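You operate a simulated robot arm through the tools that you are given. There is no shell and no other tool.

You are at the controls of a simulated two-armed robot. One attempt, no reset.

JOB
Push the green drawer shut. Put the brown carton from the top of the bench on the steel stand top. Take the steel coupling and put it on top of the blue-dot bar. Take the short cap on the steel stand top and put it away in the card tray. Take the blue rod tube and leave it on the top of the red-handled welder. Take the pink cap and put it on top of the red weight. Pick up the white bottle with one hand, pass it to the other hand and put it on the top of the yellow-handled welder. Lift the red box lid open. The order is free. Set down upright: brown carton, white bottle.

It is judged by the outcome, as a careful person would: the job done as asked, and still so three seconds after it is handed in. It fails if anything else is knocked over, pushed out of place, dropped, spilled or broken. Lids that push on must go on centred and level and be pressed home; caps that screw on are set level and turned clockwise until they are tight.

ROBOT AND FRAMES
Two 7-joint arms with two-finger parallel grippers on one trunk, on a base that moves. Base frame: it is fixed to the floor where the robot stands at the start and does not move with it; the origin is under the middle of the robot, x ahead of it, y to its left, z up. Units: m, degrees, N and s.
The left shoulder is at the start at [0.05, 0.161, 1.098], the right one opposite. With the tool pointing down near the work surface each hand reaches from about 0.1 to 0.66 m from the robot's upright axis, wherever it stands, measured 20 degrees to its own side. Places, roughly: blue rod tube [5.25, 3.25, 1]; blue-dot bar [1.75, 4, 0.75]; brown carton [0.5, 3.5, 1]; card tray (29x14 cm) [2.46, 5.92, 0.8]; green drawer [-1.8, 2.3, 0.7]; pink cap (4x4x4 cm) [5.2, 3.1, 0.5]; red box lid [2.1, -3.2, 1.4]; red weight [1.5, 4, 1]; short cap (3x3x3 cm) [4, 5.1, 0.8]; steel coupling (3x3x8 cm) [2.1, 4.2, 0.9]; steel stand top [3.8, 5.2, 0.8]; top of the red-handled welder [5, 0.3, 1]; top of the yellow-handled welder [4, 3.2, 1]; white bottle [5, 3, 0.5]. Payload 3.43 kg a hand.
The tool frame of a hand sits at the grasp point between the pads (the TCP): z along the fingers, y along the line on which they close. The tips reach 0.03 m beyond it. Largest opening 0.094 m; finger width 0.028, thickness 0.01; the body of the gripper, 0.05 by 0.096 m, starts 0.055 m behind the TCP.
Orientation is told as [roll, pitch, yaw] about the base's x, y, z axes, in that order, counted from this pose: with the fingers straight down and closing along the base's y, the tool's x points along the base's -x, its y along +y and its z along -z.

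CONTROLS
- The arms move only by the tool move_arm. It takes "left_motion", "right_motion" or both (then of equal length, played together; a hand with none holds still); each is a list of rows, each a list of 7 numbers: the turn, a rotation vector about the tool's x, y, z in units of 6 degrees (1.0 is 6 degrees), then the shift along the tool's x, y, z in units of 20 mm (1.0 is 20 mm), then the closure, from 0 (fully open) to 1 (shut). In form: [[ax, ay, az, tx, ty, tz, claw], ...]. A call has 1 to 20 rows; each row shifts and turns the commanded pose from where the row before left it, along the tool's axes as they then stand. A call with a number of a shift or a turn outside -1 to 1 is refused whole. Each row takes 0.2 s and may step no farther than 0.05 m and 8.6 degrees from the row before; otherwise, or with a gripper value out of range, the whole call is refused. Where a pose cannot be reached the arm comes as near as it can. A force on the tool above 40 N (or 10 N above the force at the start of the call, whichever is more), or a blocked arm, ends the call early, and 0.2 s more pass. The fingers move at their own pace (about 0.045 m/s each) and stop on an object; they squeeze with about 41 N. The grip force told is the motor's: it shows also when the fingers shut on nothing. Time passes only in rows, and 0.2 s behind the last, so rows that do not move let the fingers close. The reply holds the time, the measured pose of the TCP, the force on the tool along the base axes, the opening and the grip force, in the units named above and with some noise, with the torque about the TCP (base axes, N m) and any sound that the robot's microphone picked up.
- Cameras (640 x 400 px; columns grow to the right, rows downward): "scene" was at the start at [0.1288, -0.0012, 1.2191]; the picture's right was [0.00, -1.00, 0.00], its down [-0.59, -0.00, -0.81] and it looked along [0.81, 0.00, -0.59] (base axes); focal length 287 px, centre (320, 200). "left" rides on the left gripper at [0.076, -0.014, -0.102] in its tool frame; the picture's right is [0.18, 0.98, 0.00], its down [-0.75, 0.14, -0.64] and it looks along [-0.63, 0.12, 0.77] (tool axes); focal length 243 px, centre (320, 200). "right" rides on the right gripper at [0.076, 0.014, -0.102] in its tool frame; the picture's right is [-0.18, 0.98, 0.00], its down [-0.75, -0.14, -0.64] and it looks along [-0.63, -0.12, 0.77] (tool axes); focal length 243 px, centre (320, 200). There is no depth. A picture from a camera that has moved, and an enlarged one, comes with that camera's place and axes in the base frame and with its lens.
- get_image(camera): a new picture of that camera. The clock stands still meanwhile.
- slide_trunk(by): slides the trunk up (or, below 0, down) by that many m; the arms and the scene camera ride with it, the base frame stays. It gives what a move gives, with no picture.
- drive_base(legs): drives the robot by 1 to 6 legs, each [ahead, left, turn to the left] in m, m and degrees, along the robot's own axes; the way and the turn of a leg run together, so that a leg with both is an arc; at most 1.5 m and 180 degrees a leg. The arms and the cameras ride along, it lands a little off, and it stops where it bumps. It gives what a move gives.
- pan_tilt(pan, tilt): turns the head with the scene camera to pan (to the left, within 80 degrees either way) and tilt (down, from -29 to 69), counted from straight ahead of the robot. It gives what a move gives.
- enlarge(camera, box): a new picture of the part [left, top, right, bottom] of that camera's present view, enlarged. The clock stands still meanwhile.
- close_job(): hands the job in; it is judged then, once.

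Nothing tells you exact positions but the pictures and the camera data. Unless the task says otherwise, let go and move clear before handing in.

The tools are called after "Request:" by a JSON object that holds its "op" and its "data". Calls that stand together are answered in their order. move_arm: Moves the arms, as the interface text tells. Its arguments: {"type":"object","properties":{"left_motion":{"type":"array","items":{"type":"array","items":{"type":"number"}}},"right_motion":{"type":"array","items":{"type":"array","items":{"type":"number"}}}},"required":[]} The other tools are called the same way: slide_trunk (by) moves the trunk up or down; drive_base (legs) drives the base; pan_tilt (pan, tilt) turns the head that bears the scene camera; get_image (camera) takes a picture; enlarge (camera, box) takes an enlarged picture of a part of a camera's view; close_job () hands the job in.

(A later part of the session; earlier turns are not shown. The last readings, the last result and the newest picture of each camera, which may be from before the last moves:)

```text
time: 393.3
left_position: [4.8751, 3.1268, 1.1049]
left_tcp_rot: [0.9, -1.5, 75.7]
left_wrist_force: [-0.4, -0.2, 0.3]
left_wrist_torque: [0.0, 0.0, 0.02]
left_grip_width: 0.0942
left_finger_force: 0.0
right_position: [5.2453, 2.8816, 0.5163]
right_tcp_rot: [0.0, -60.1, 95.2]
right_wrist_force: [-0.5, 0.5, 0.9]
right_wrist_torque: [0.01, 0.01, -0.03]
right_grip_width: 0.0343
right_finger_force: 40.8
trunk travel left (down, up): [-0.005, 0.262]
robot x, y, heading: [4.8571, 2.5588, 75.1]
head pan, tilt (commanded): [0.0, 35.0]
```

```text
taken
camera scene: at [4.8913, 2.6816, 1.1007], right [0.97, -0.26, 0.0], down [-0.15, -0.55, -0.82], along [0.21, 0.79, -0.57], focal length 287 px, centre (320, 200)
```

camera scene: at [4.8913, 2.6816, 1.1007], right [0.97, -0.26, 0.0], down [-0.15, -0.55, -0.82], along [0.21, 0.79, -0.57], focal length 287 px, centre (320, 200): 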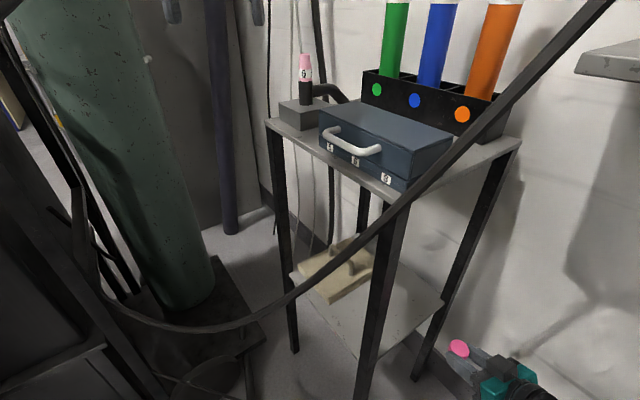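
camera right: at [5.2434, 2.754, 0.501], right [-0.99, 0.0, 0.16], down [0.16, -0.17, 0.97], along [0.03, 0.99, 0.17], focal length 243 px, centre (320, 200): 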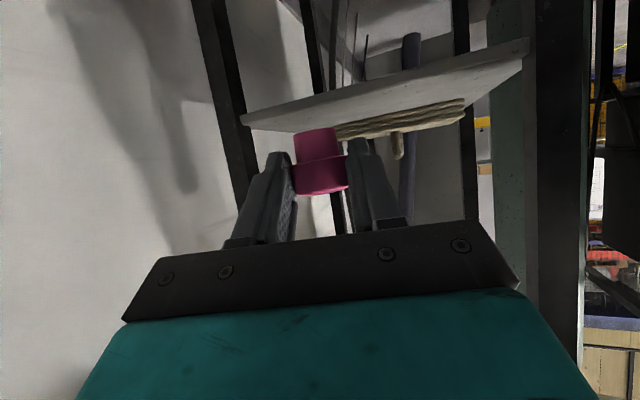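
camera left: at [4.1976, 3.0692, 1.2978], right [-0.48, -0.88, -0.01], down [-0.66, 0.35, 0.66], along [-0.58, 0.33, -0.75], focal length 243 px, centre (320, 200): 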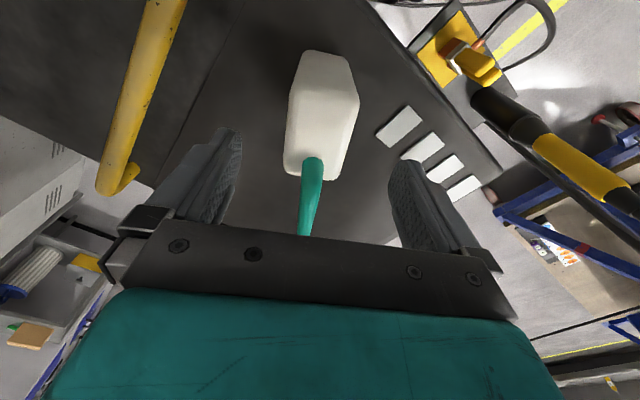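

The pink cap is in the right hand. I'll ease back, raise the trunk, and lift the right hand well above desk height.

Request:
{"op": "drive_base", "data": {"legs": [[-0.08, 0.03, 0]]}}

Request:
{"op": "slide_trunk", "data": {"by": 0.24}}

Request:
{"op": "move_arm", "data": {"right_motion": [[0, 0, 0, -0.6, 0.3, -0.75, 1], [0, 0, 0, -0.6, 0.3, -0.75, 1], [0, 0, 0, -0.6, 0.3, -0.75, 1], [0, 0, 0, -0.7, 0.5, -0.5, 1], [0, 0, 0, -0.7, 0.5, -0.5, 1], [0, 0, 0, -0.7, 0.5, -0.5, 1], [0, 0, 0, -0.7, 0.5, -0.5, 1], [0, 0, 0, -0.7, 0.5, -0.5, 1], [0, 0, 0, -0.7, 0.5, -0.5, 1], [0, 0, 0, -0.7, 0.5, -0.5, 1]]}}

Request:
{"op": "get_image", "data": {"camera": "scene"}}

```text
time: 394.4
left_position: [4.8269, 3.0586, 1.103]
left_tcp_rot: [1.0, -1.6, 75.7]
left_wrist_force: [0.2, 0.2, -0.2]
left_wrist_torque: [-0.02, 0.02, 0.01]
left_grip_width: 0.0941
left_finger_force: 0.0
right_position: [5.1952, 2.8129, 0.5163]
right_tcp_rot: [0.0, -60.0, 95.0]
right_wrist_force: [0.1, -0.3, 0.0]
right_wrist_torque: [-0.02, 0.01, 0.0]
right_grip_width: 0.035
right_finger_force: 41.2
trunk travel left (down, up): [-0.005, 0.262]
robot x, y, heading: [4.804, 2.4921, 74.7]
head pan, tilt (commanded): [0.0, 35.0]
```

```text
time: 396.9
left_position: [4.8253, 3.0583, 1.3436]
left_tcp_rot: [1.0, -1.6, 75.8]
left_wrist_force: [-0.2, 0.2, 0.2]
left_wrist_torque: [0.0, 0.01, 0.05]
left_grip_width: 0.0938
left_finger_force: 0.0
right_position: [5.1961, 2.813, 0.7567]
right_tcp_rot: [0.0, -60.1, 95.1]
right_wrist_force: [0.1, 0.0, -0.7]
right_wrist_torque: [0.03, -0.01, 0.01]
right_grip_width: 0.0344
right_finger_force: 40.9
trunk travel left (down, up): [-0.245, 0.022]
robot x, y, heading: [4.804, 2.4906, 75.0]
head pan, tilt (commanded): [0.0, 35.0]
```

```text
time: 399.1
left_position: [4.8256, 3.058, 1.3439]
left_tcp_rot: [1.0, -1.6, 75.6]
left_wrist_force: [-0.1, -0.1, -0.1]
left_wrist_torque: [-0.02, -0.03, -0.01]
left_grip_width: 0.0939
left_finger_force: 0.1
right_position: [5.111, 2.7709, 0.9274]
right_tcp_rot: [-0.1, -60.2, 95.2]
right_wrist_force: [0.3, -0.1, 0.0]
right_wrist_torque: [0.02, 0.03, 0.0]
right_grip_width: 0.0349
right_finger_force: 41.1
trunk travel left (down, up): [-0.245, 0.022]
robot x, y, heading: [4.8064, 2.4904, 74.9]
head pan, tilt (commanded): [0.0, 35.0]
```

```text
taken
camera scene: at [4.8405, 2.6123, 1.3407], right [0.97, -0.26, 0.0], down [-0.15, -0.55, -0.82], along [0.21, 0.79, -0.57], focal length 287 px, centre (320, 200)
```

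scene: 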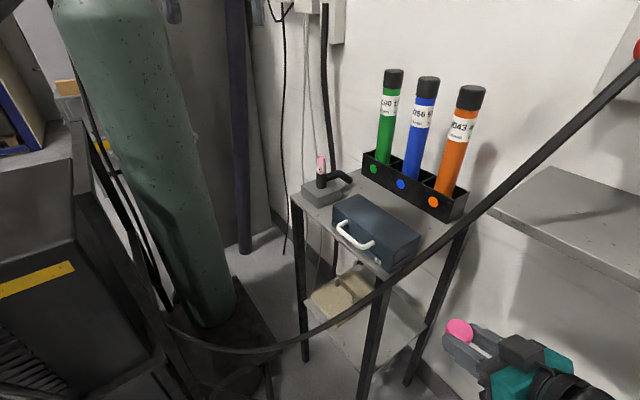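

Clear view of the blue tube at ~[5.221, 3.155]. I'll rotate the left hand to point horizontally forward (for a side grasp of the vertical tube), up here where it's free.

Request:
{"op": "move_arm", "data": {"left_motion": [[0, -0.98, 0, 0, 0, 0, 0], [0, -0.98, 0, 0, 0, 0, 0], [0, -0.98, 0, 0, 0, 0, 0], [0, -0.98, 0, 0, 0, 0, 0], [0, -0.98, 0, 0, 0, 0, 0], [0, -0.98, 0, 0, 0, 0, 0], [0, -0.98, 0, 0, 0, 0, 0], [0, -0.98, 0, 0, 0, 0, 0], [0, -0.98, 0, 0, 0, 0, 0], [0, -0.98, 0, 0, 0, 0, 0], [0, -0.98, 0, 0, 0, 0, 0], [0, -0.98, 0, 0, 0, 0, 0], [0, -0.98, 0, 0, 0, 0, 0], [0, -0.98, 0, 0, 0, 0, 0], [0, -0.98, 0, 0, 0, 0, 0]]}}

Request:
{"op": "get_image", "data": {"camera": "scene"}}

Request:
{"op": "get_image", "data": {"camera": "left"}}

```text
time: 402.3
left_position: [4.7521, 3.1969, 1.4366]
left_tcp_rot: [74.6, -89.0, 1.3]
left_wrist_force: [-0.1, 0.1, 0.1]
left_wrist_torque: [-0.02, 0.0, 0.01]
left_grip_width: 0.094
left_finger_force: 0.0
left hand out of reach, approached as far as the arm can: row 2, 3, 4, 5, 6, 7, 8, 9, 10, 11, 12, 13, 14
right_position: [5.1099, 2.7715, 0.9273]
right_tcp_rot: [0.0, -60.1, 95.1]
right_wrist_force: [0.6, 0.6, -0.5]
right_wrist_torque: [0.03, 0.02, -0.01]
right_grip_width: 0.0345
right_finger_force: 41.5
trunk travel left (down, up): [-0.245, 0.022]
robot x, y, heading: [4.8067, 2.4884, 75.2]
head pan, tilt (commanded): [0.0, 35.0]
```

```text
taken
camera scene: at [4.8412, 2.6127, 1.3407], right [0.96, -0.26, 0.0], down [-0.15, -0.55, -0.82], along [0.21, 0.79, -0.57], focal length 287 px, centre (320, 200)
```

scene: 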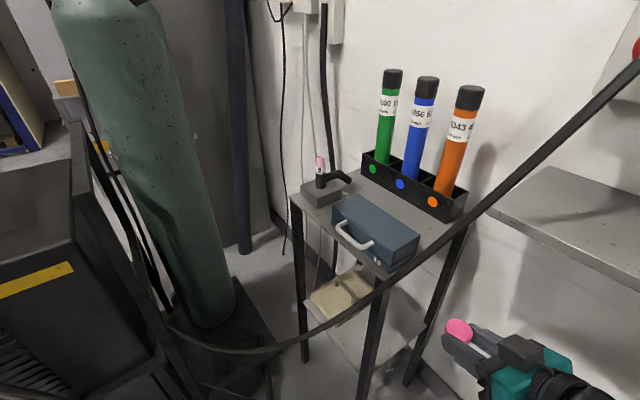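

```text
taken
camera left: at [4.7394, 3.0941, 1.3602], right [-0.96, 0.24, -0.17], down [-0.28, -0.59, 0.76], along [0.08, 0.77, 0.63], focal length 243 px, centre (320, 200)
```

left: 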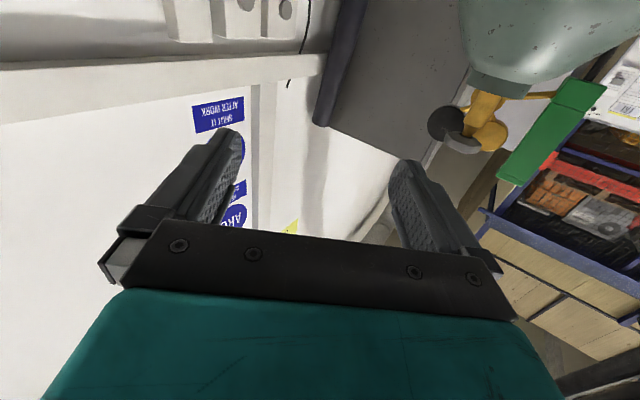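

The left hand is horizontal but got pushed up and out near the gas cylinder. I'll turn right to heading 45°, which swings it over the rack, well above the tubes.

Request:
{"op": "drive_base", "data": {"legs": [[-0.03, 0, -30], [0.06, 0.07, 0]]}}

Request:
{"op": "get_image", "data": {"camera": "scene"}}

Request:
{"op": "get_image", "data": {"camera": "left"}}

```text
time: 405.1
left_position: [5.095, 3.1932, 1.4356]
left_tcp_rot: [75.4, -89.0, -30.0]
left_wrist_force: [-0.3, 0.2, -0.4]
left_wrist_torque: [0.03, -0.04, 0.04]
left_grip_width: 0.0939
left_finger_force: 0.0
right_position: [5.1912, 2.6441, 0.9264]
right_tcp_rot: [-0.1, -60.0, 64.8]
right_wrist_force: [0.4, 0.3, -0.5]
right_wrist_torque: [-0.03, -0.03, 0.02]
right_grip_width: 0.0351
right_finger_force: 40.9
trunk travel left (down, up): [-0.245, 0.022]
robot x, y, heading: [4.7841, 2.5573, 44.4]
head pan, tilt (commanded): [0.0, 35.0]
```

```text
taken
camera scene: at [4.8774, 2.6445, 1.3406], right [0.7, -0.71, 0.0], down [-0.41, -0.4, -0.82], along [0.58, 0.57, -0.57], focal length 287 px, centre (320, 200)
```

scene: 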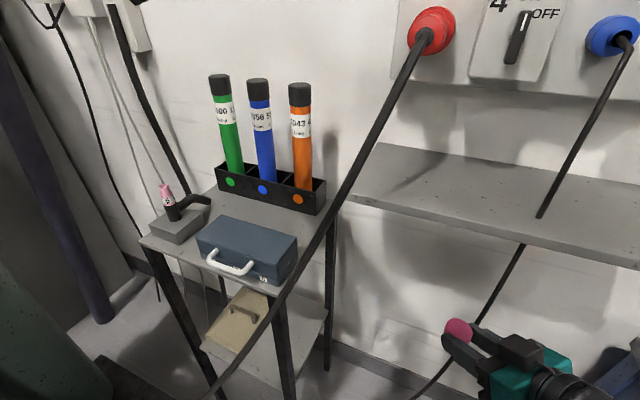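

```text
taken
camera left: at [5.0318, 3.1107, 1.3605], right [-0.7, 0.69, -0.17], down [-0.54, -0.36, 0.76], along [0.46, 0.62, 0.63], focal length 243 px, centre (320, 200)
```

left: 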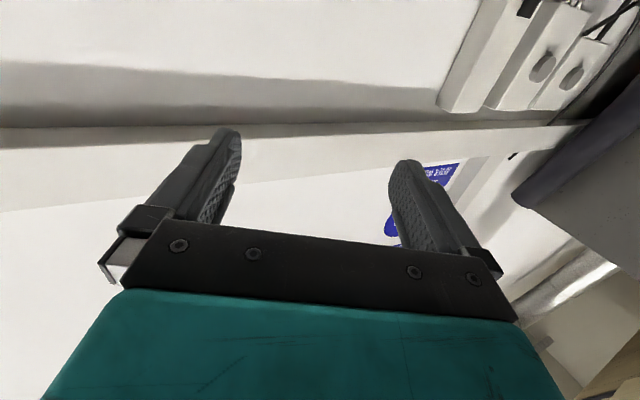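

Excellent view: blue tube at ~[5.223, 3.16], top z≈1.20. Moving the left hand right and back at height, then lowering in front of the tube.

Request:
{"op": "move_arm", "data": {"left_motion": [[0, 0, 0, 0.3, -0.94, -0.85, 0], [0, 0, 0, 0.3, -0.94, -0.85, 0], [0, 0, 0, 0.3, -0.94, -0.85, 0], [0, 0, 0, 0.3, -0.94, -0.85, 0], [0, 0, 0, 0.3, -0.94, -0.85, 0], [0, 0, 0, 0.3, -0.94, -0.85, 0]]}}

Request:
{"op": "get_image", "data": {"camera": "scene"}}

```text
time: 406.4
left_position: [5.0953, 3.1927, 1.4367]
left_tcp_rot: [77.2, -89.0, -31.8]
left_wrist_force: [-0.1, 0.6, 0.0]
left_wrist_torque: [0.02, -0.04, -0.01]
left_grip_width: 0.0939
left_finger_force: 0.1
left hand out of reach, approached as far as the arm can: row 1, 2, 3, 4, 5, 6
right_position: [5.1898, 2.6444, 0.9278]
right_tcp_rot: [-0.1, -60.1, 64.8]
right_wrist_force: [-0.2, 0.2, 0.0]
right_wrist_torque: [0.0, -0.02, -0.04]
right_grip_width: 0.0347
right_finger_force: 41.2
trunk travel left (down, up): [-0.245, 0.022]
robot x, y, heading: [4.7825, 2.5588, 44.6]
head pan, tilt (commanded): [0.0, 35.0]
```

```text
taken
camera scene: at [4.8774, 2.6439, 1.3407], right [0.7, -0.71, 0.0], down [-0.41, -0.4, -0.82], along [0.58, 0.57, -0.57], focal length 287 px, centre (320, 200)
```

scene: 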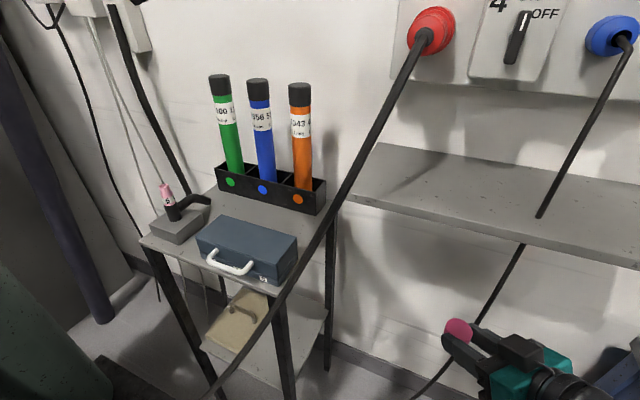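

The arm is at a joint limit in that direction. Trying straight down instead.

Request:
{"op": "move_arm", "data": {"left_motion": [[0, 0, 0, 1, 0, 0, 0], [0, 0, 0, 1, 0, 0, 0], [0, 0, 0, 1, 0, 0, 0], [0, 0, 0, 1, 0, 0, 0], [0, 0, 0, 1, 0, 0, 0]]}}

Request:
{"op": "get_image", "data": {"camera": "scene"}}

```text
time: 407.6
left_position: [5.0859, 3.2151, 1.3438]
left_tcp_rot: [91.4, -89.5, -46.0]
left_wrist_force: [0.1, 0.0, -0.1]
left_wrist_torque: [0.0, -0.01, -0.02]
left_grip_width: 0.0941
left_finger_force: 0.0
left hand out of reach, approached as far as the arm can: row 1, 2, 3, 5
right_position: [5.1906, 2.6444, 0.9282]
right_tcp_rot: [0.1, -60.1, 64.8]
right_wrist_force: [-0.6, 0.5, -0.8]
right_wrist_torque: [0.01, 0.04, 0.01]
right_grip_width: 0.0346
right_finger_force: 41.1
trunk travel left (down, up): [-0.245, 0.022]
robot x, y, heading: [4.7863, 2.5562, 44.7]
head pan, tilt (commanded): [0.0, 35.0]
```

```text
taken
camera scene: at [4.8774, 2.6443, 1.3407], right [0.7, -0.71, 0.0], down [-0.41, -0.4, -0.82], along [0.58, 0.57, -0.57], focal length 287 px, centre (320, 200)
```

scene: 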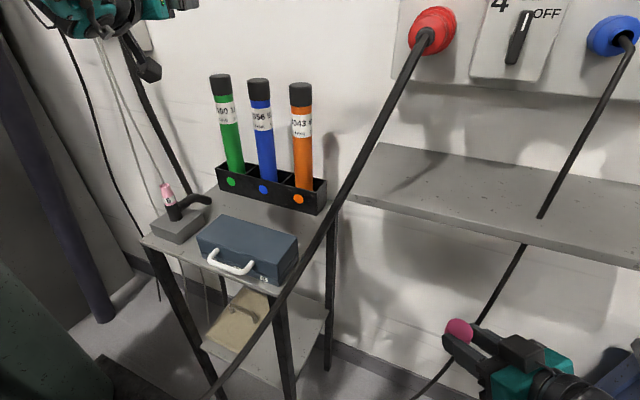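

It's coming down. Continuing lower, with a small shift right.

Request:
{"op": "move_arm", "data": {"left_motion": [[0, 0, 0, 1, -0.3, 0, 0], [0, 0, 0, 1, -0.3, 0, 0], [0, 0, 0, 1, -0.5, 0, 0], [0, 0, 0, 1, -0.8, 0, 0], [0, 0, 0, 0.5, -1, 0, 0], [0, 0, 0, 0, -1, 0, 0], [0, 0, 0, 0, -1, 0, 0]]}}

Request:
{"op": "get_image", "data": {"camera": "scene"}}

Request:
{"op": "get_image", "data": {"camera": "left"}}

```text
time: 409.2
left_position: [5.117, 3.2298, 1.2531]
left_tcp_rot: [69.0, -89.2, -23.4]
left_wrist_force: [-0.4, -0.1, -0.1]
left_wrist_torque: [-0.01, 0.02, 0.01]
left_grip_width: 0.094
left_finger_force: 0.0
left hand out of reach, approached as far as the arm can: row 1, 2, 3, 4, 5, 6, 7
right_position: [5.1897, 2.645, 0.9277]
right_tcp_rot: [0.0, -60.1, 64.8]
right_wrist_force: [0.6, -0.2, 0.1]
right_wrist_torque: [0.0, -0.01, -0.03]
right_grip_width: 0.0348
right_finger_force: 40.4
trunk travel left (down, up): [-0.245, 0.022]
robot x, y, heading: [4.7789, 2.5558, 44.7]
head pan, tilt (commanded): [0.0, 35.0]
```

```text
taken
camera scene: at [4.8773, 2.6441, 1.3407], right [0.7, -0.71, 0.0], down [-0.41, -0.4, -0.82], along [0.58, 0.58, -0.57], focal length 287 px, centre (320, 200)
```

scene: 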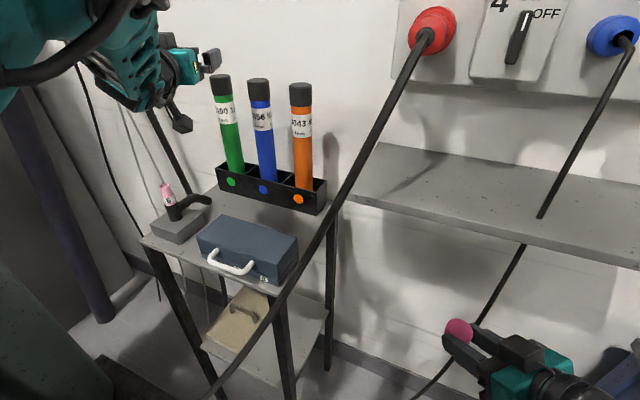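

```text
taken
camera left: at [5.0538, 3.1468, 1.1773], right [-0.71, 0.69, -0.17], down [-0.54, -0.37, 0.76], along [0.46, 0.63, 0.63], focal length 243 px, centre (320, 200)
```

left: 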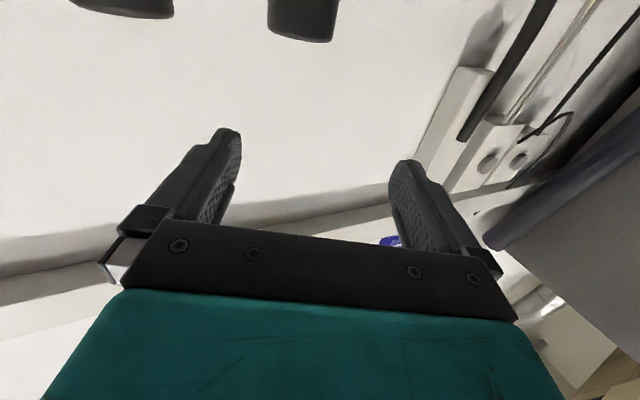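

The hand is close to the green tube and the arm is near its limits. I'll back the base off 12 cm and use a 60° tilt (30° below horizontal) instead, which suits the arm better.

Request:
{"op": "drive_base", "data": {"legs": [[-0.13, 0, 0]]}}

Request:
{"op": "move_arm", "data": {"left_motion": [[0, 0.98, 0, 0, 0, 0, 0], [0, 0.98, 0, 0, 0, 0, 0], [0, 0.98, 0, 0, 0, 0, 0], [0, 0.98, 0, 0, 0, 0, 0], [0, 0.98, 0, 0, 0, 0, 0], [0, 0, 0, 0, -0.8, 0, 0], [0, 0, 0, 0, -0.8, 0, 0], [0, 0, 0, 0, -0.8, 0, 0], [0, 0, 0, 0, -0.8, 0, 0], [0, 0, 0, 0, -0.8, 0, 0]]}}

Request:
{"op": "get_image", "data": {"camera": "scene"}}

```text
time: 410.5
left_position: [5.0215, 3.1393, 1.2545]
left_tcp_rot: [77.7, -89.3, -31.7]
left_wrist_force: [-0.8, -1.3, 0.2]
left_wrist_torque: [-0.02, 0.02, -0.02]
left_grip_width: 0.0941
left_finger_force: 0.1
right_position: [5.0974, 2.5557, 0.9271]
right_tcp_rot: [0.0, -60.2, 65.1]
right_wrist_force: [0.2, -1.1, -1.1]
right_wrist_torque: [-0.02, 0.0, -0.01]
right_grip_width: 0.0345
right_finger_force: 41.0
trunk travel left (down, up): [-0.245, 0.022]
robot x, y, heading: [4.694, 2.4653, 45.1]
head pan, tilt (commanded): [0.0, 35.0]
```

```text
time: 412.7
left_position: [5.0794, 3.1123, 1.2572]
left_tcp_rot: [0.4, -60.4, 46.0]
left_wrist_force: [-0.3, 0.0, 0.5]
left_wrist_torque: [0.02, -0.02, -0.03]
left_grip_width: 0.094
left_finger_force: 0.0
left hand out of reach, approached as far as the arm can: row 8, 9, 10
right_position: [5.0974, 2.5567, 0.9272]
right_tcp_rot: [-0.1, -60.1, 65.0]
right_wrist_force: [-0.4, -0.2, -0.3]
right_wrist_torque: [0.03, 0.0, 0.0]
right_grip_width: 0.0347
right_finger_force: 40.9
trunk travel left (down, up): [-0.245, 0.022]
robot x, y, heading: [4.696, 2.4645, 44.7]
head pan, tilt (commanded): [0.0, 35.0]
```

```text
taken
camera scene: at [4.7855, 2.5539, 1.3406], right [0.71, -0.71, 0.0], down [-0.41, -0.41, -0.82], along [0.58, 0.58, -0.57], focal length 287 px, centre (320, 200)
```

scene: 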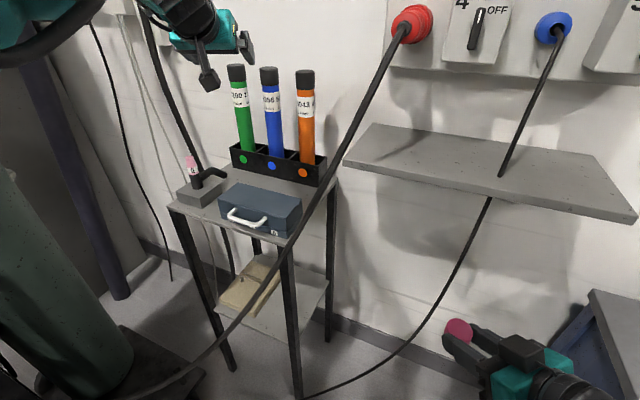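

Better. Bringing the left hand back, down and right to a comfortable pre-grasp spot.

Request:
{"op": "move_arm", "data": {"left_motion": [[0, 0, 0, 0.916, -0.4375, -0.337, 0], [0, 0, 0, 0.916, -0.4375, -0.337, 0], [0, 0, 0, 0.916, -0.4375, -0.337, 0], [0, 0, 0, 0.916, -0.4375, -0.337, 0], [0, 0, 0, 0.916, -0.4375, -0.337, 0], [0, 0, 0, 0.916, -0.4375, -0.337, 0], [0, 0, 0, 0.916, -0.4375, -0.337, 0], [0, 0, 0, 0.916, -0.4375, -0.337, 0]]}}

Request:
{"op": "get_image", "data": {"camera": "scene"}}

Request:
{"op": "get_image", "data": {"camera": "left"}}

```text
time: 414.5
left_position: [5.0681, 3.1219, 1.1758]
left_tcp_rot: [1.5, -60.2, 44.6]
left_wrist_force: [-0.6, 0.1, -0.7]
left_wrist_torque: [-0.01, -0.01, 0.03]
left_grip_width: 0.0941
left_finger_force: 0.1
left hand out of reach, approached as far as the arm can: row 1, 2, 3, 4, 5, 6, 7, 8
right_position: [5.0975, 2.5556, 0.9277]
right_tcp_rot: [0.0, -60.0, 65.0]
right_wrist_force: [0.1, 0.3, 1.0]
right_wrist_torque: [0.03, 0.02, 0.0]
right_grip_width: 0.0347
right_finger_force: 41.0
trunk travel left (down, up): [-0.245, 0.022]
robot x, y, heading: [4.6941, 2.4642, 44.7]
head pan, tilt (commanded): [0.0, 35.0]
```

```text
taken
camera scene: at [4.7851, 2.5538, 1.3407], right [0.71, -0.71, 0.0], down [-0.41, -0.4, -0.82], along [0.58, 0.58, -0.57], focal length 287 px, centre (320, 200)
```

scene: 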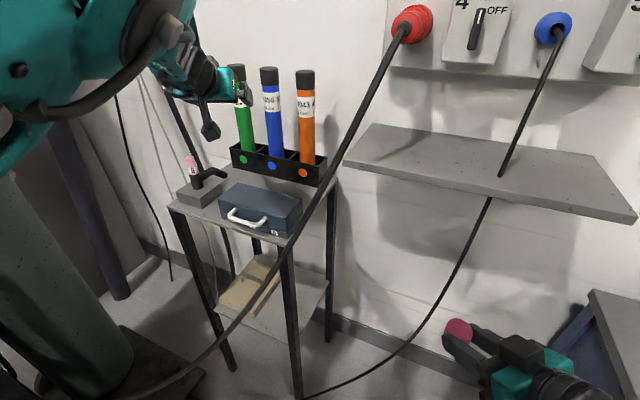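

```text
taken
camera left: at [4.9893, 3.0211, 1.1609], right [-0.77, 0.62, -0.15], down [-0.22, -0.04, 0.97], along [0.6, 0.78, 0.17], focal length 243 px, centre (320, 200)
```

left: 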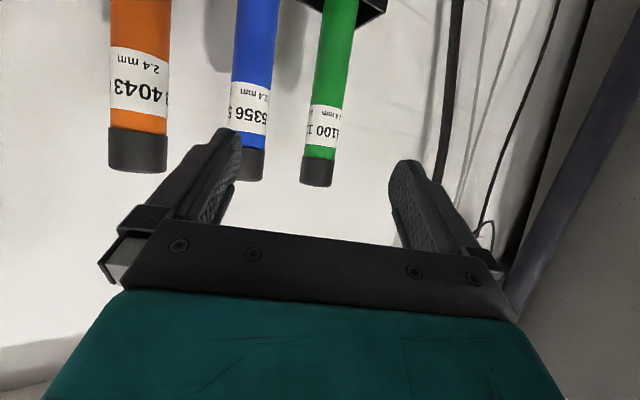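

The left hand can't come inward but it can move down, and I can use the base for alignment. Lowering the hand to z≈1.10 first.

Request:
{"op": "move_arm", "data": {"left_motion": [[0, 0, 0, 0.76, 0, 0.44, 0], [0, 0, 0, 0.76, 0, 0.44, 0], [0, 0, 0, 0.76, 0, 0.44, 0], [0, 0, 0, 0.76, 0, 0.44, 0]]}}

Request:
{"op": "drive_base", "data": {"legs": [[0, -0.08, 0]]}}

Request:
{"op": "get_image", "data": {"camera": "left"}}

Request:
{"op": "get_image", "data": {"camera": "scene"}}

```text
time: 415.5
left_position: [5.0674, 3.1247, 1.1075]
left_tcp_rot: [1.3, -60.5, 44.9]
left_wrist_force: [-0.2, 0.1, -0.5]
left_wrist_torque: [-0.01, -0.01, 0.02]
left_grip_width: 0.0942
left_finger_force: 0.1
right_position: [5.0976, 2.5566, 0.9285]
right_tcp_rot: [0.0, -60.1, 65.1]
right_wrist_force: [0.2, 0.2, 0.6]
right_wrist_torque: [0.02, 0.05, -0.03]
right_grip_width: 0.0345
right_finger_force: 41.2
trunk travel left (down, up): [-0.245, 0.022]
robot x, y, heading: [4.6927, 2.4649, 44.9]
head pan, tilt (commanded): [0.0, 35.0]
```

```text
time: 416.9
left_position: [5.1229, 3.0683, 1.1083]
left_tcp_rot: [1.4, -60.3, 44.7]
left_wrist_force: [0.1, 0.5, -0.7]
left_wrist_torque: [0.0, 0.02, 0.01]
left_grip_width: 0.0941
left_finger_force: 0.0
right_position: [5.1523, 2.501, 0.9279]
right_tcp_rot: [0.0, -60.1, 65.1]
right_wrist_force: [0.2, -0.2, -0.2]
right_wrist_torque: [0.0, -0.02, -0.02]
right_grip_width: 0.0349
right_finger_force: 40.8
trunk travel left (down, up): [-0.245, 0.022]
robot x, y, heading: [4.7494, 2.411, 44.6]
head pan, tilt (commanded): [0.0, 35.0]
```

```text
taken
camera left: at [5.0451, 2.9675, 1.0931], right [-0.77, 0.62, -0.15], down [-0.22, -0.04, 0.97], along [0.6, 0.78, 0.17], focal length 243 px, centre (320, 200)
```

left: 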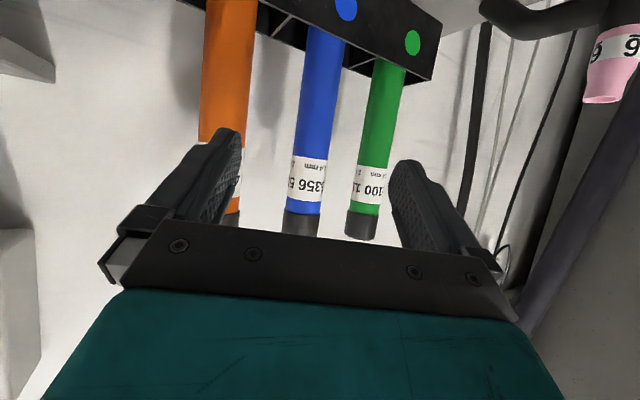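

```text
taken
camera scene: at [4.8406, 2.498, 1.3407], right [0.71, -0.71, 0.0], down [-0.41, -0.4, -0.82], along [0.58, 0.58, -0.57], focal length 287 px, centre (320, 200)
```

scene: 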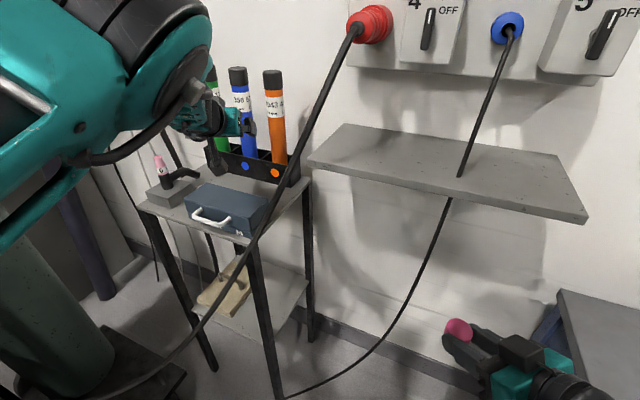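

The blue tube is centred laterally, 13 cm ahead. Driving forward 12 cm to bring it between the fingers.

Request:
{"op": "drive_base", "data": {"legs": [[0.07, 0, 0]]}}

Request:
{"op": "get_image", "data": {"camera": "left"}}

```text
time: 417.9
left_position: [5.171, 3.1177, 1.107]
left_tcp_rot: [1.3, -60.3, 44.9]
left_wrist_force: [0.6, -0.4, -0.6]
left_wrist_torque: [-0.04, 0.02, -0.01]
left_grip_width: 0.0937
left_finger_force: 0.1
right_position: [5.2015, 2.5484, 0.9272]
right_tcp_rot: [0.0, -60.1, 65.2]
right_wrist_force: [0.2, -0.4, 0.2]
right_wrist_torque: [0.0, 0.01, 0.02]
right_grip_width: 0.0348
right_finger_force: 41.1
trunk travel left (down, up): [-0.245, 0.022]
robot x, y, heading: [4.7943, 2.4598, 44.9]
head pan, tilt (commanded): [0.0, 35.0]
```

```text
taken
camera left: at [5.0932, 3.0159, 1.0925], right [-0.77, 0.62, -0.15], down [-0.22, -0.04, 0.97], along [0.6, 0.78, 0.17], focal length 243 px, centre (320, 200)
```

left: 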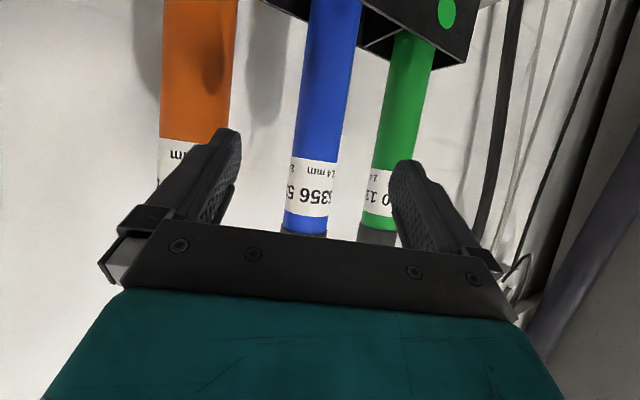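

On track. Forward another 6 cm, then check before closing.

Request:
{"op": "drive_base", "data": {"legs": [[0.058, -0.004, 0]]}}

Request:
{"op": "get_image", "data": {"camera": "left"}}

Request:
{"op": "get_image", "data": {"camera": "scene"}}

```text
time: 418.9
left_position: [5.2157, 3.1553, 1.1081]
left_tcp_rot: [1.4, -60.3, 44.7]
left_wrist_force: [-0.6, 0.4, 0.0]
left_wrist_torque: [0.02, -0.01, 0.0]
left_grip_width: 0.094
left_finger_force: 0.0
right_position: [5.2442, 2.5874, 0.9272]
right_tcp_rot: [0.1, -60.1, 64.9]
right_wrist_force: [0.4, -1.2, -0.3]
right_wrist_torque: [-0.01, -0.01, -0.01]
right_grip_width: 0.0348
right_finger_force: 40.7
trunk travel left (down, up): [-0.245, 0.022]
robot x, y, heading: [4.841, 2.4928, 45.0]
head pan, tilt (commanded): [0.0, 35.0]
```

```text
taken
camera left: at [5.1373, 3.0541, 1.0926], right [-0.77, 0.62, -0.15], down [-0.22, -0.04, 0.97], along [0.6, 0.78, 0.17], focal length 243 px, centre (320, 200)
```

left: 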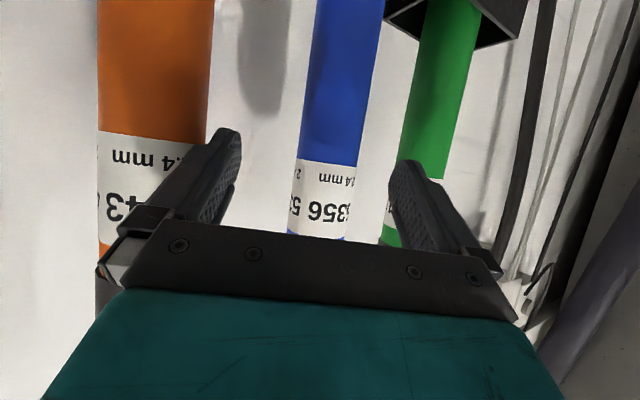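

```text
taken
camera scene: at [4.9328, 2.5848, 1.3405], right [0.71, -0.71, 0.0], down [-0.41, -0.41, -0.82], along [0.58, 0.58, -0.57], focal length 287 px, centre (320, 200)
```

scene: 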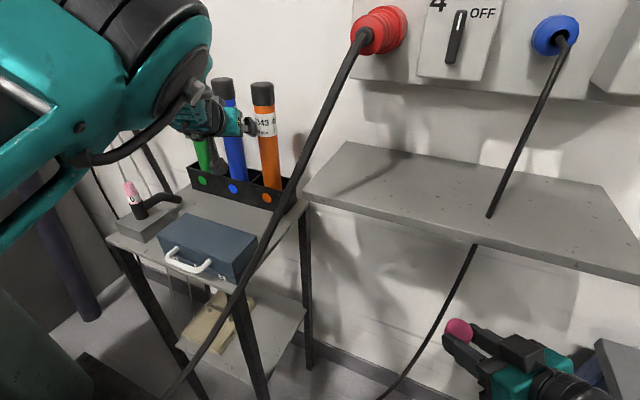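

The tube is still ~5 cm beyond the TCP. One more small forward move.

Request:
{"op": "drive_base", "data": {"legs": [[0.045, 0.008, 0]]}}

Request:
{"op": "get_image", "data": {"camera": "left"}}

```text
time: 419.8
left_position: [5.242, 3.1929, 1.1076]
left_tcp_rot: [1.2, -60.3, 44.8]
left_wrist_force: [0.2, -0.9, -0.2]
left_wrist_torque: [0.02, -0.03, -0.02]
left_grip_width: 0.094
left_finger_force: 0.1
right_position: [5.2708, 2.6245, 0.9265]
right_tcp_rot: [0.0, -60.0, 65.1]
right_wrist_force: [0.1, -0.1, 0.0]
right_wrist_torque: [0.03, 0.0, 0.01]
right_grip_width: 0.0341
right_finger_force: 40.9
trunk travel left (down, up): [-0.245, 0.022]
robot x, y, heading: [4.8662, 2.5331, 44.6]
head pan, tilt (commanded): [0.0, 35.0]
```

```text
taken
camera left: at [5.1635, 3.0922, 1.0926], right [-0.77, 0.62, -0.15], down [-0.22, -0.04, 0.97], along [0.6, 0.78, 0.17], focal length 243 px, centre (320, 200)
```

left: 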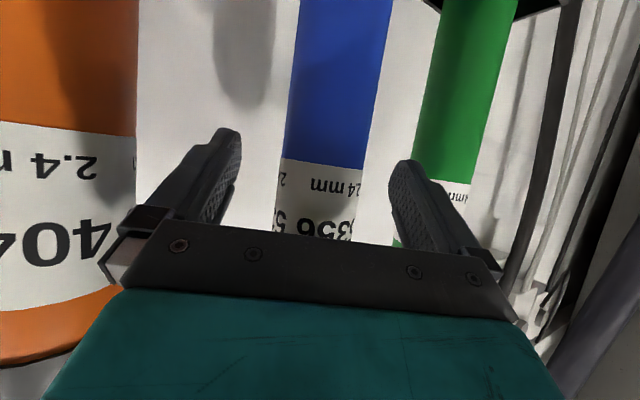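

The blue tube is now between the pads. Closing the left hand.

Request:
{"op": "move_arm", "data": {"left_motion": [[0, 0, 0, 0, 0, 0, 0.2], [0, 0, 0, 0, 0, 0, 0.4], [0, 0, 0, 0, 0, 0, 0.6], [0, 0, 0, 0, 0, 0, 1], [0, 0, 0, 0, 0, 0, 1], [0, 0, 0, 0, 0, 0, 1]]}}

Request:
{"op": "get_image", "data": {"camera": "left"}}

Request:
{"op": "get_image", "data": {"camera": "scene"}}

```text
time: 421.2
left_position: [5.2412, 3.1922, 1.1094]
left_tcp_rot: [1.2, -60.3, 44.8]
left_wrist_force: [0.4, -0.4, 0.4]
left_wrist_torque: [-0.03, 0.0, -0.03]
left_grip_width: 0.0472
left_finger_force: 41.0
right_position: [5.2715, 2.624, 0.9283]
right_tcp_rot: [0.0, -60.1, 65.1]
right_wrist_force: [-1.2, -0.3, -0.5]
right_wrist_torque: [-0.01, 0.0, 0.02]
right_grip_width: 0.034
right_finger_force: 40.9
trunk travel left (down, up): [-0.245, 0.022]
robot x, y, heading: [4.8638, 2.5363, 45.0]
head pan, tilt (commanded): [0.0, 35.0]
```

```text
taken
camera left: at [5.1631, 3.0915, 1.0933], right [-0.77, 0.62, -0.15], down [-0.22, -0.04, 0.97], along [0.6, 0.78, 0.17], focal length 243 px, centre (320, 200)
```

left: 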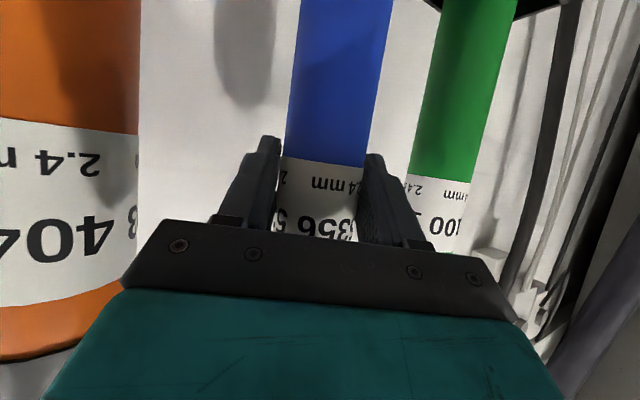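

```text
taken
camera scene: at [4.9586, 2.6219, 1.3407], right [0.71, -0.71, 0.0], down [-0.41, -0.4, -0.82], along [0.58, 0.58, -0.57], focal length 287 px, centre (320, 200)
```

scene: 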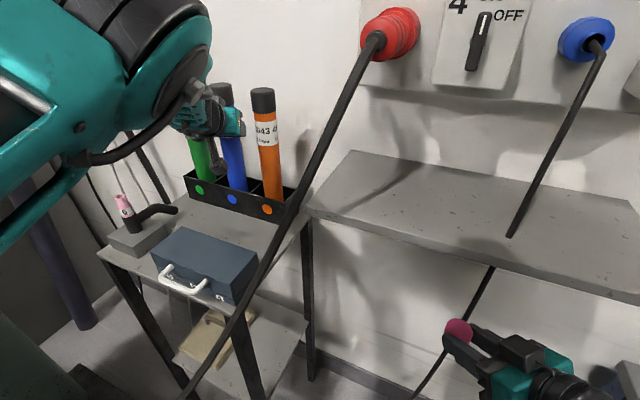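

Gripped at 47 mm. Lifting the tube straight up out of its holder.

Request:
{"op": "move_arm", "data": {"left_motion": [[0, 0, 0, -0.433, 0, -0.25, 1], [0, 0, 0, -0.433, 0, -0.25, 1], [0, 0, 0, -0.433, 0, -0.25, 1], [0, 0, 0, -0.433, 0, -0.25, 1], [0, 0, 0, -0.433, 0, -0.25, 1], [0, 0, 0, -0.433, 0, -0.25, 1]]}}

Request:
{"op": "get_image", "data": {"camera": "scene"}}

```text
time: 422.6
left_position: [5.2426, 3.1917, 1.1695]
left_tcp_rot: [1.3, -60.4, 44.8]
left_wrist_force: [-0.7, -0.5, -5.2]
left_wrist_torque: [-0.04, 0.04, 0.01]
left_grip_width: 0.0475
left_finger_force: 40.7
right_position: [5.271, 2.624, 0.9269]
right_tcp_rot: [-0.1, -60.2, 65.2]
right_wrist_force: [0.1, -0.3, 0.0]
right_wrist_torque: [-0.03, 0.02, -0.04]
right_grip_width: 0.0335
right_finger_force: 41.0
trunk travel left (down, up): [-0.245, 0.022]
robot x, y, heading: [4.8666, 2.533, 44.8]
head pan, tilt (commanded): [0.0, 35.0]
```

```text
taken
camera scene: at [4.9588, 2.6224, 1.3406], right [0.71, -0.71, 0.0], down [-0.41, -0.41, -0.82], along [0.58, 0.58, -0.57], focal length 287 px, centre (320, 200)
```

scene: 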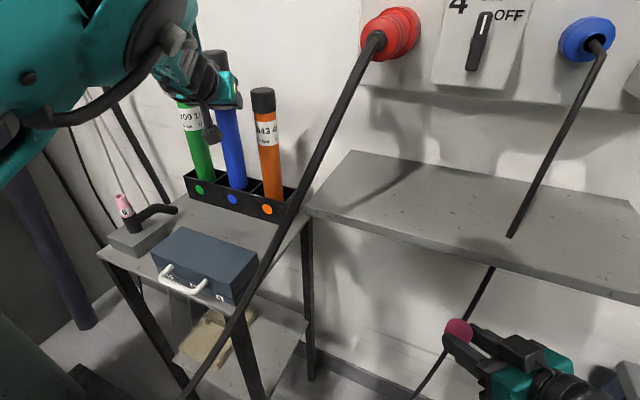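

The tube rises smoothly (≈0.5 kg). Continuing up until its bottom clears the holder.

Request:
{"op": "move_arm", "data": {"left_motion": [[0, 0, 0, -0.433, 0, -0.25, 1], [0, 0, 0, -0.433, 0, -0.25, 1], [0, 0, 0, -0.433, 0, -0.25, 1], [0, 0, 0, -0.433, 0, -0.25, 1], [0, 0, 0, -0.433, 0, -0.25, 1], [0, 0, 0, -0.433, 0, -0.25, 1]]}}

Request:
{"op": "slide_trunk", "data": {"by": 0.02}}

Request:
{"op": "get_image", "data": {"camera": "scene"}}

Request:
{"op": "get_image", "data": {"camera": "left"}}

```text
time: 424.0
left_position: [5.2404, 3.1932, 1.2254]
left_tcp_rot: [1.1, -60.3, 45.1]
left_wrist_force: [-0.4, 0.2, -2.9]
left_wrist_torque: [-0.03, 0.02, 0.02]
left_grip_width: 0.0478
left_finger_force: 41.1
right_position: [5.2718, 2.6242, 0.927]
right_tcp_rot: [0.0, -60.1, 65.1]
right_wrist_force: [0.4, 0.7, 0.3]
right_wrist_torque: [0.01, 0.0, 0.02]
right_grip_width: 0.0337
right_finger_force: 41.3
trunk travel left (down, up): [-0.245, 0.022]
robot x, y, heading: [4.8667, 2.5348, 45.2]
head pan, tilt (commanded): [0.0, 35.0]
```

```text
time: 424.6
left_position: [5.2421, 3.1915, 1.2474]
left_tcp_rot: [1.0, -60.3, 45.2]
left_wrist_force: [0.1, 0.5, -4.5]
left_wrist_torque: [-0.01, 0.01, -0.02]
left_grip_width: 0.0473
left_finger_force: 40.9
right_position: [5.2717, 2.6253, 0.947]
right_tcp_rot: [0.0, -60.1, 65.1]
right_wrist_force: [0.6, 1.1, -0.9]
right_wrist_torque: [-0.01, -0.02, 0.0]
right_grip_width: 0.0338
right_finger_force: 41.0
trunk travel left (down, up): [-0.265, 0.002]
robot x, y, heading: [4.8657, 2.5316, 44.8]
head pan, tilt (commanded): [0.0, 35.0]
```

```text
taken
camera scene: at [4.9591, 2.6226, 1.3606], right [0.71, -0.71, 0.0], down [-0.41, -0.41, -0.82], along [0.58, 0.58, -0.57], focal length 287 px, centre (320, 200)
```

scene: 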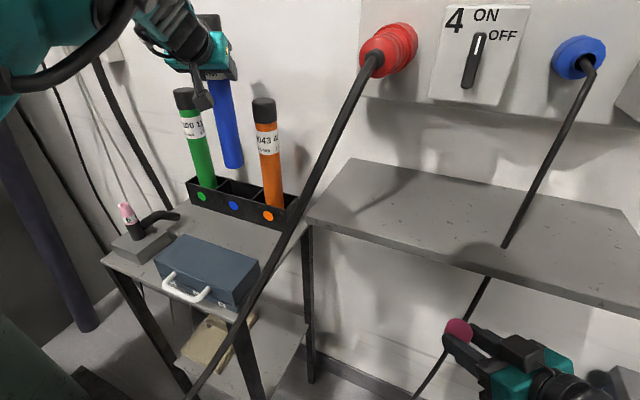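

```text
taken
camera left: at [5.1625, 3.0904, 1.232], right [-0.77, 0.62, -0.15], down [-0.22, -0.04, 0.97], along [0.59, 0.79, 0.17], focal length 243 px, centre (320, 200)
```

left: 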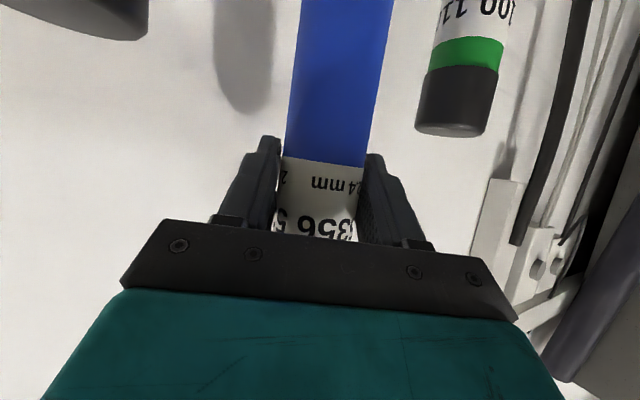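

The blue tube is out of the holder. Backing away from the rack with tube and cap in hand.

Request:
{"op": "drive_base", "data": {"legs": [[-0.5, 0, 0]]}}

Request:
{"op": "get_image", "data": {"camera": "scene"}}

```text
time: 427.5
left_position: [4.8921, 2.8453, 1.2483]
left_tcp_rot: [0.9, -60.4, 45.2]
left_wrist_force: [-0.4, -0.1, -5.0]
left_wrist_torque: [0.0, 0.02, -0.03]
left_grip_width: 0.0474
left_finger_force: 40.9
right_position: [4.9221, 2.2769, 0.9465]
right_tcp_rot: [0.0, -60.1, 65.1]
right_wrist_force: [-0.7, -1.0, -0.7]
right_wrist_torque: [-0.01, 0.01, -0.02]
right_grip_width: 0.0334
right_finger_force: 41.0
trunk travel left (down, up): [-0.265, 0.002]
robot x, y, heading: [4.5193, 2.187, 44.6]
head pan, tilt (commanded): [0.0, 35.0]
```

```text
taken
camera scene: at [4.6105, 2.2752, 1.3607], right [0.71, -0.71, 0.0], down [-0.41, -0.41, -0.82], along [0.58, 0.58, -0.57], focal length 287 px, centre (320, 200)
```

scene: 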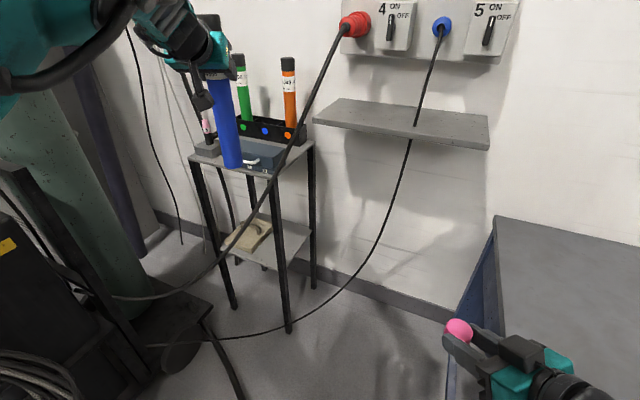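

Both items secure. Turning clockwise to face south toward the red-handled welder.

Request:
{"op": "drive_base", "data": {"legs": [[-0.1, 0, -50], [0, 0, -55]]}}

Request:
{"op": "pan_tilt", "data": {"pan": 0, "tilt": 20}}

Request:
{"op": "get_image", "data": {"camera": "scene"}}

```text
time: 432.6
left_position: [4.9858, 1.6427, 1.2472]
left_tcp_rot: [1.0, -60.3, -57.6]
left_wrist_force: [0.3, 1.3, -3.1]
left_wrist_torque: [0.02, 0.0, -0.01]
left_grip_width: 0.0473
left_finger_force: 40.7
right_position: [4.4246, 1.7374, 0.947]
right_tcp_rot: [0.0, -60.1, -37.7]
right_wrist_force: [-0.4, 0.2, -0.2]
right_wrist_torque: [0.02, 0.0, 0.0]
right_grip_width: 0.0337
right_finger_force: 40.8
trunk travel left (down, up): [-0.265, 0.002]
robot x, y, heading: [4.4295, 2.1534, -57.9]
head pan, tilt (commanded): [0.0, 35.0]
```

```text
time: 433.3
left_position: [4.9865, 1.6424, 1.247]
left_tcp_rot: [1.0, -60.3, -57.4]
left_wrist_force: [-0.6, -0.1, -4.3]
left_wrist_torque: [0.01, 0.02, 0.01]
left_grip_width: 0.0472
left_finger_force: 41.0
right_position: [4.4245, 1.7374, 0.9478]
right_tcp_rot: [0.0, -60.1, -37.7]
right_wrist_force: [0.4, 0.3, 0.2]
right_wrist_torque: [-0.03, -0.01, 0.0]
right_grip_width: 0.0336
right_finger_force: 41.1
trunk travel left (down, up): [-0.265, 0.002]
robot x, y, heading: [4.4268, 2.1533, -58.1]
head pan, tilt (commanded): [0.0, 20.0]
```

```text
taken
camera scene: at [4.4982, 2.0376, 1.3844], right [-0.85, -0.53, 0.0], down [-0.18, 0.29, -0.94], along [0.5, -0.8, -0.34], focal length 287 px, centre (320, 200)
```

scene: 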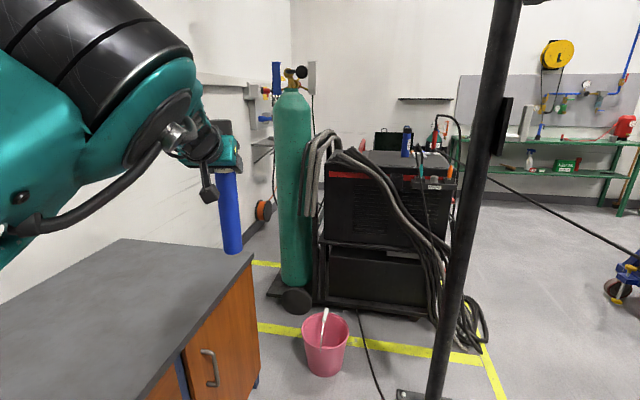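

I see the red-handled welder with the pole and a pink bucket in front of its north side. I'll move west into open floor first, then try to draw the tube in closer to my body.

Request:
{"op": "drive_base", "data": {"legs": [[-0.1, -0.85, 0]]}}

Request:
{"op": "move_arm", "data": {"left_motion": [[0, 0, 0, 0.866, 0, 0.5, 1], [0, 0, 0, 0.866, 0, 0.5, 1], [0, 0, 0, 0.866, 0, 0.5, 1], [0, 0, 0, 0.866, 0, 0.5, 1], [0, 0, 0, 0.866, 0, 0.5, 1], [0, 0, 0, 0.9, 0, -0.3, 1], [0, 0, 0, 0.9, 0, -0.3, 1], [0, 0, 0, 0.9, 0, -0.3, 1], [0, 0, 0, 0.9, 0, -0.3, 1], [0, 0, 0, 0.9, 0, -0.3, 1]]}}

Request:
{"op": "get_image", "data": {"camera": "scene"}}

```text
time: 441.3
left_position: [4.1903, 1.2626, 1.2478]
left_tcp_rot: [0.9, -60.2, -58.0]
left_wrist_force: [0.1, 0.5, -3.5]
left_wrist_torque: [0.01, 0.0, -0.02]
left_grip_width: 0.0471
left_finger_force: 40.9
right_position: [3.6302, 1.3628, 0.9482]
right_tcp_rot: [0.0, -60.1, -38.4]
right_wrist_force: [-0.5, 0.2, -0.3]
right_wrist_torque: [-0.03, -0.01, 0.0]
right_grip_width: 0.0336
right_finger_force: 41.0
trunk travel left (down, up): [-0.265, 0.002]
robot x, y, heading: [3.6362, 1.776, -58.5]
head pan, tilt (commanded): [0.0, 20.0]
```

```text
time: 443.5
left_position: [4.1992, 1.3172, 1.0785]
left_tcp_rot: [0.9, -60.1, -58.0]
left_wrist_force: [-0.1, 0.3, -4.9]
left_wrist_torque: [0.01, 0.01, 0.02]
left_grip_width: 0.0468
left_finger_force: 41.2
left hand out of reach, approached as far as the arm can: row 6, 7, 8, 9, 10
right_position: [3.6299, 1.3626, 0.9472]
right_tcp_rot: [0.0, -60.1, -38.2]
right_wrist_force: [0.3, -0.4, -0.2]
right_wrist_torque: [-0.03, -0.01, 0.01]
right_grip_width: 0.0339
right_finger_force: 41.3
trunk travel left (down, up): [-0.265, 0.002]
robot x, y, heading: [3.6351, 1.7795, -58.3]
head pan, tilt (commanded): [0.0, 20.0]
```

```text
taken
camera scene: at [3.7067, 1.6617, 1.3844], right [-0.85, -0.52, 0.0], down [-0.18, 0.29, -0.94], along [0.49, -0.8, -0.34], focal length 287 px, centre (320, 200)
```

scene: 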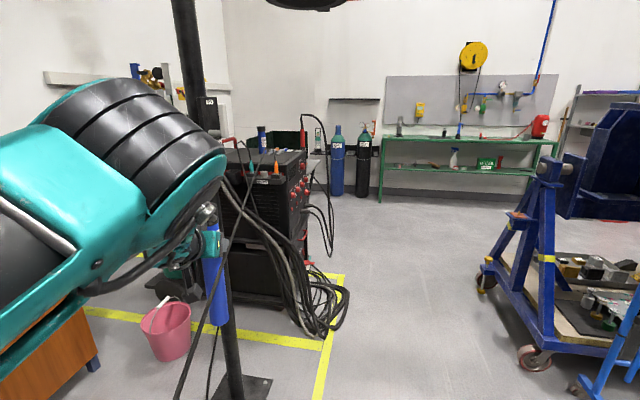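

Pole at ~[4.585, 0.95]; I can approach the red welder's north-west corner passing west of the pole. Zooming on its top to find free space.

Request:
{"op": "enlarge", "data": {"camera": "scene", "box": [210, 110, 350, 200]}}

```text
4.44 times, centred on (280, 155) of scene
camera zoom: at [3.7067, 1.6617, 1.3844], right [-0.85, -0.52, 0.0], down [-0.18, 0.29, -0.94], along [0.49, -0.8, -0.34], focal length 1277 px, centre (498, 400)
```

zoom: 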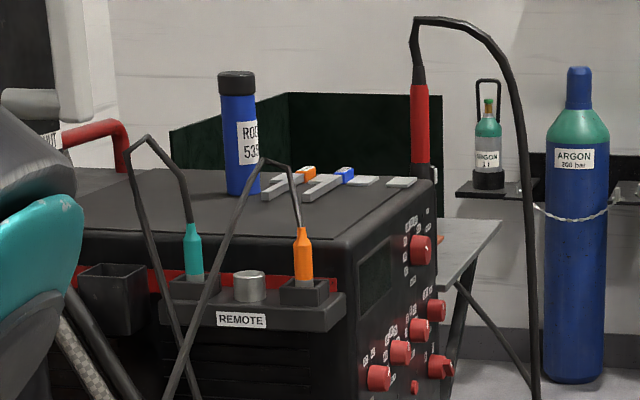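

There's room on the top along its north edge (another tube already stands there). I'll turn to heading -12° here, then slide south well west of the pole.

Request:
{"op": "drive_base", "data": {"legs": [[0, 0, 46], [0.18, -1.25, 0]]}}

Request:
{"op": "pan_tilt", "data": {"pan": 0, "tilt": 20}}

Request:
{"op": "get_image", "data": {"camera": "scene"}}

Request:
{"op": "get_image", "data": {"camera": "left"}}

```text
time: 456.9
left_position: [4.277, 0.6094, 1.0784]
left_tcp_rot: [0.7, -60.2, -10.8]
left_wrist_force: [-0.1, -0.5, -3.6]
left_wrist_torque: [-0.02, 0.07, -0.01]
left_grip_width: 0.0469
left_finger_force: 41.6
right_position: [3.857, 0.2221, 0.9474]
right_tcp_rot: [0.0, -60.2, 8.9]
right_wrist_force: [-0.9, -0.3, 0.4]
right_wrist_torque: [-0.03, -0.02, -0.01]
right_grip_width: 0.0341
right_finger_force: 41.5
trunk travel left (down, up): [-0.265, 0.002]
robot x, y, heading: [3.5532, 0.5068, -11.2]
head pan, tilt (commanded): [0.0, 20.0]
```

```text
time: 457.5
left_position: [4.2765, 0.6091, 1.0775]
left_tcp_rot: [0.7, -60.1, -10.8]
left_wrist_force: [-0.1, 0.5, -3.8]
left_wrist_torque: [0.0, 0.0, 0.01]
left_grip_width: 0.0465
left_finger_force: 41.0
right_position: [3.8567, 0.2215, 0.9477]
right_tcp_rot: [0.0, -60.0, 9.0]
right_wrist_force: [-0.7, -0.1, 0.3]
right_wrist_torque: [-0.02, 0.02, -0.01]
right_grip_width: 0.0339
right_finger_force: 41.2
trunk travel left (down, up): [-0.265, 0.002]
robot x, y, heading: [3.554, 0.5072, -11.2]
head pan, tilt (commanded): [0.0, 20.0]
```

```text
taken
camera scene: at [3.6879, 0.4798, 1.3845], right [-0.19, -0.98, 0.0], down [-0.34, 0.07, -0.94], along [0.92, -0.18, -0.34], focal length 287 px, centre (320, 200)
```

scene: 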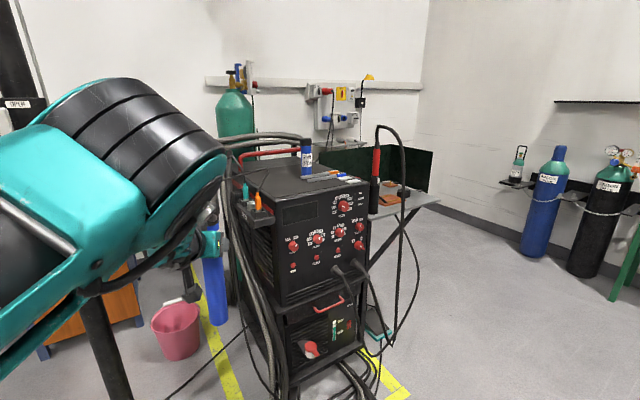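

```text
taken
camera left: at [4.1488, 0.6175, 1.0638], right [0.08, 0.98, -0.15], down [-0.16, 0.16, 0.97], along [0.98, -0.06, 0.17], focal length 243 px, centre (320, 200)
```

left: 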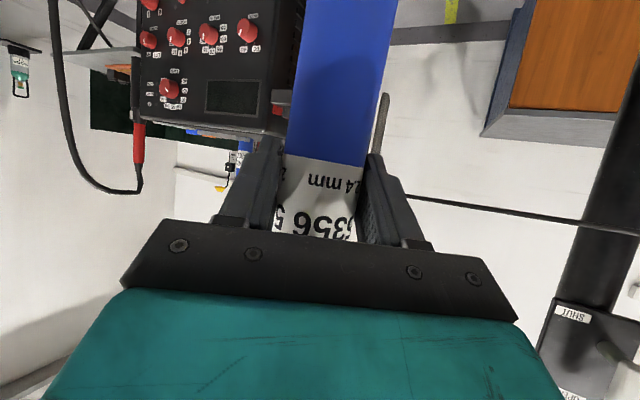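

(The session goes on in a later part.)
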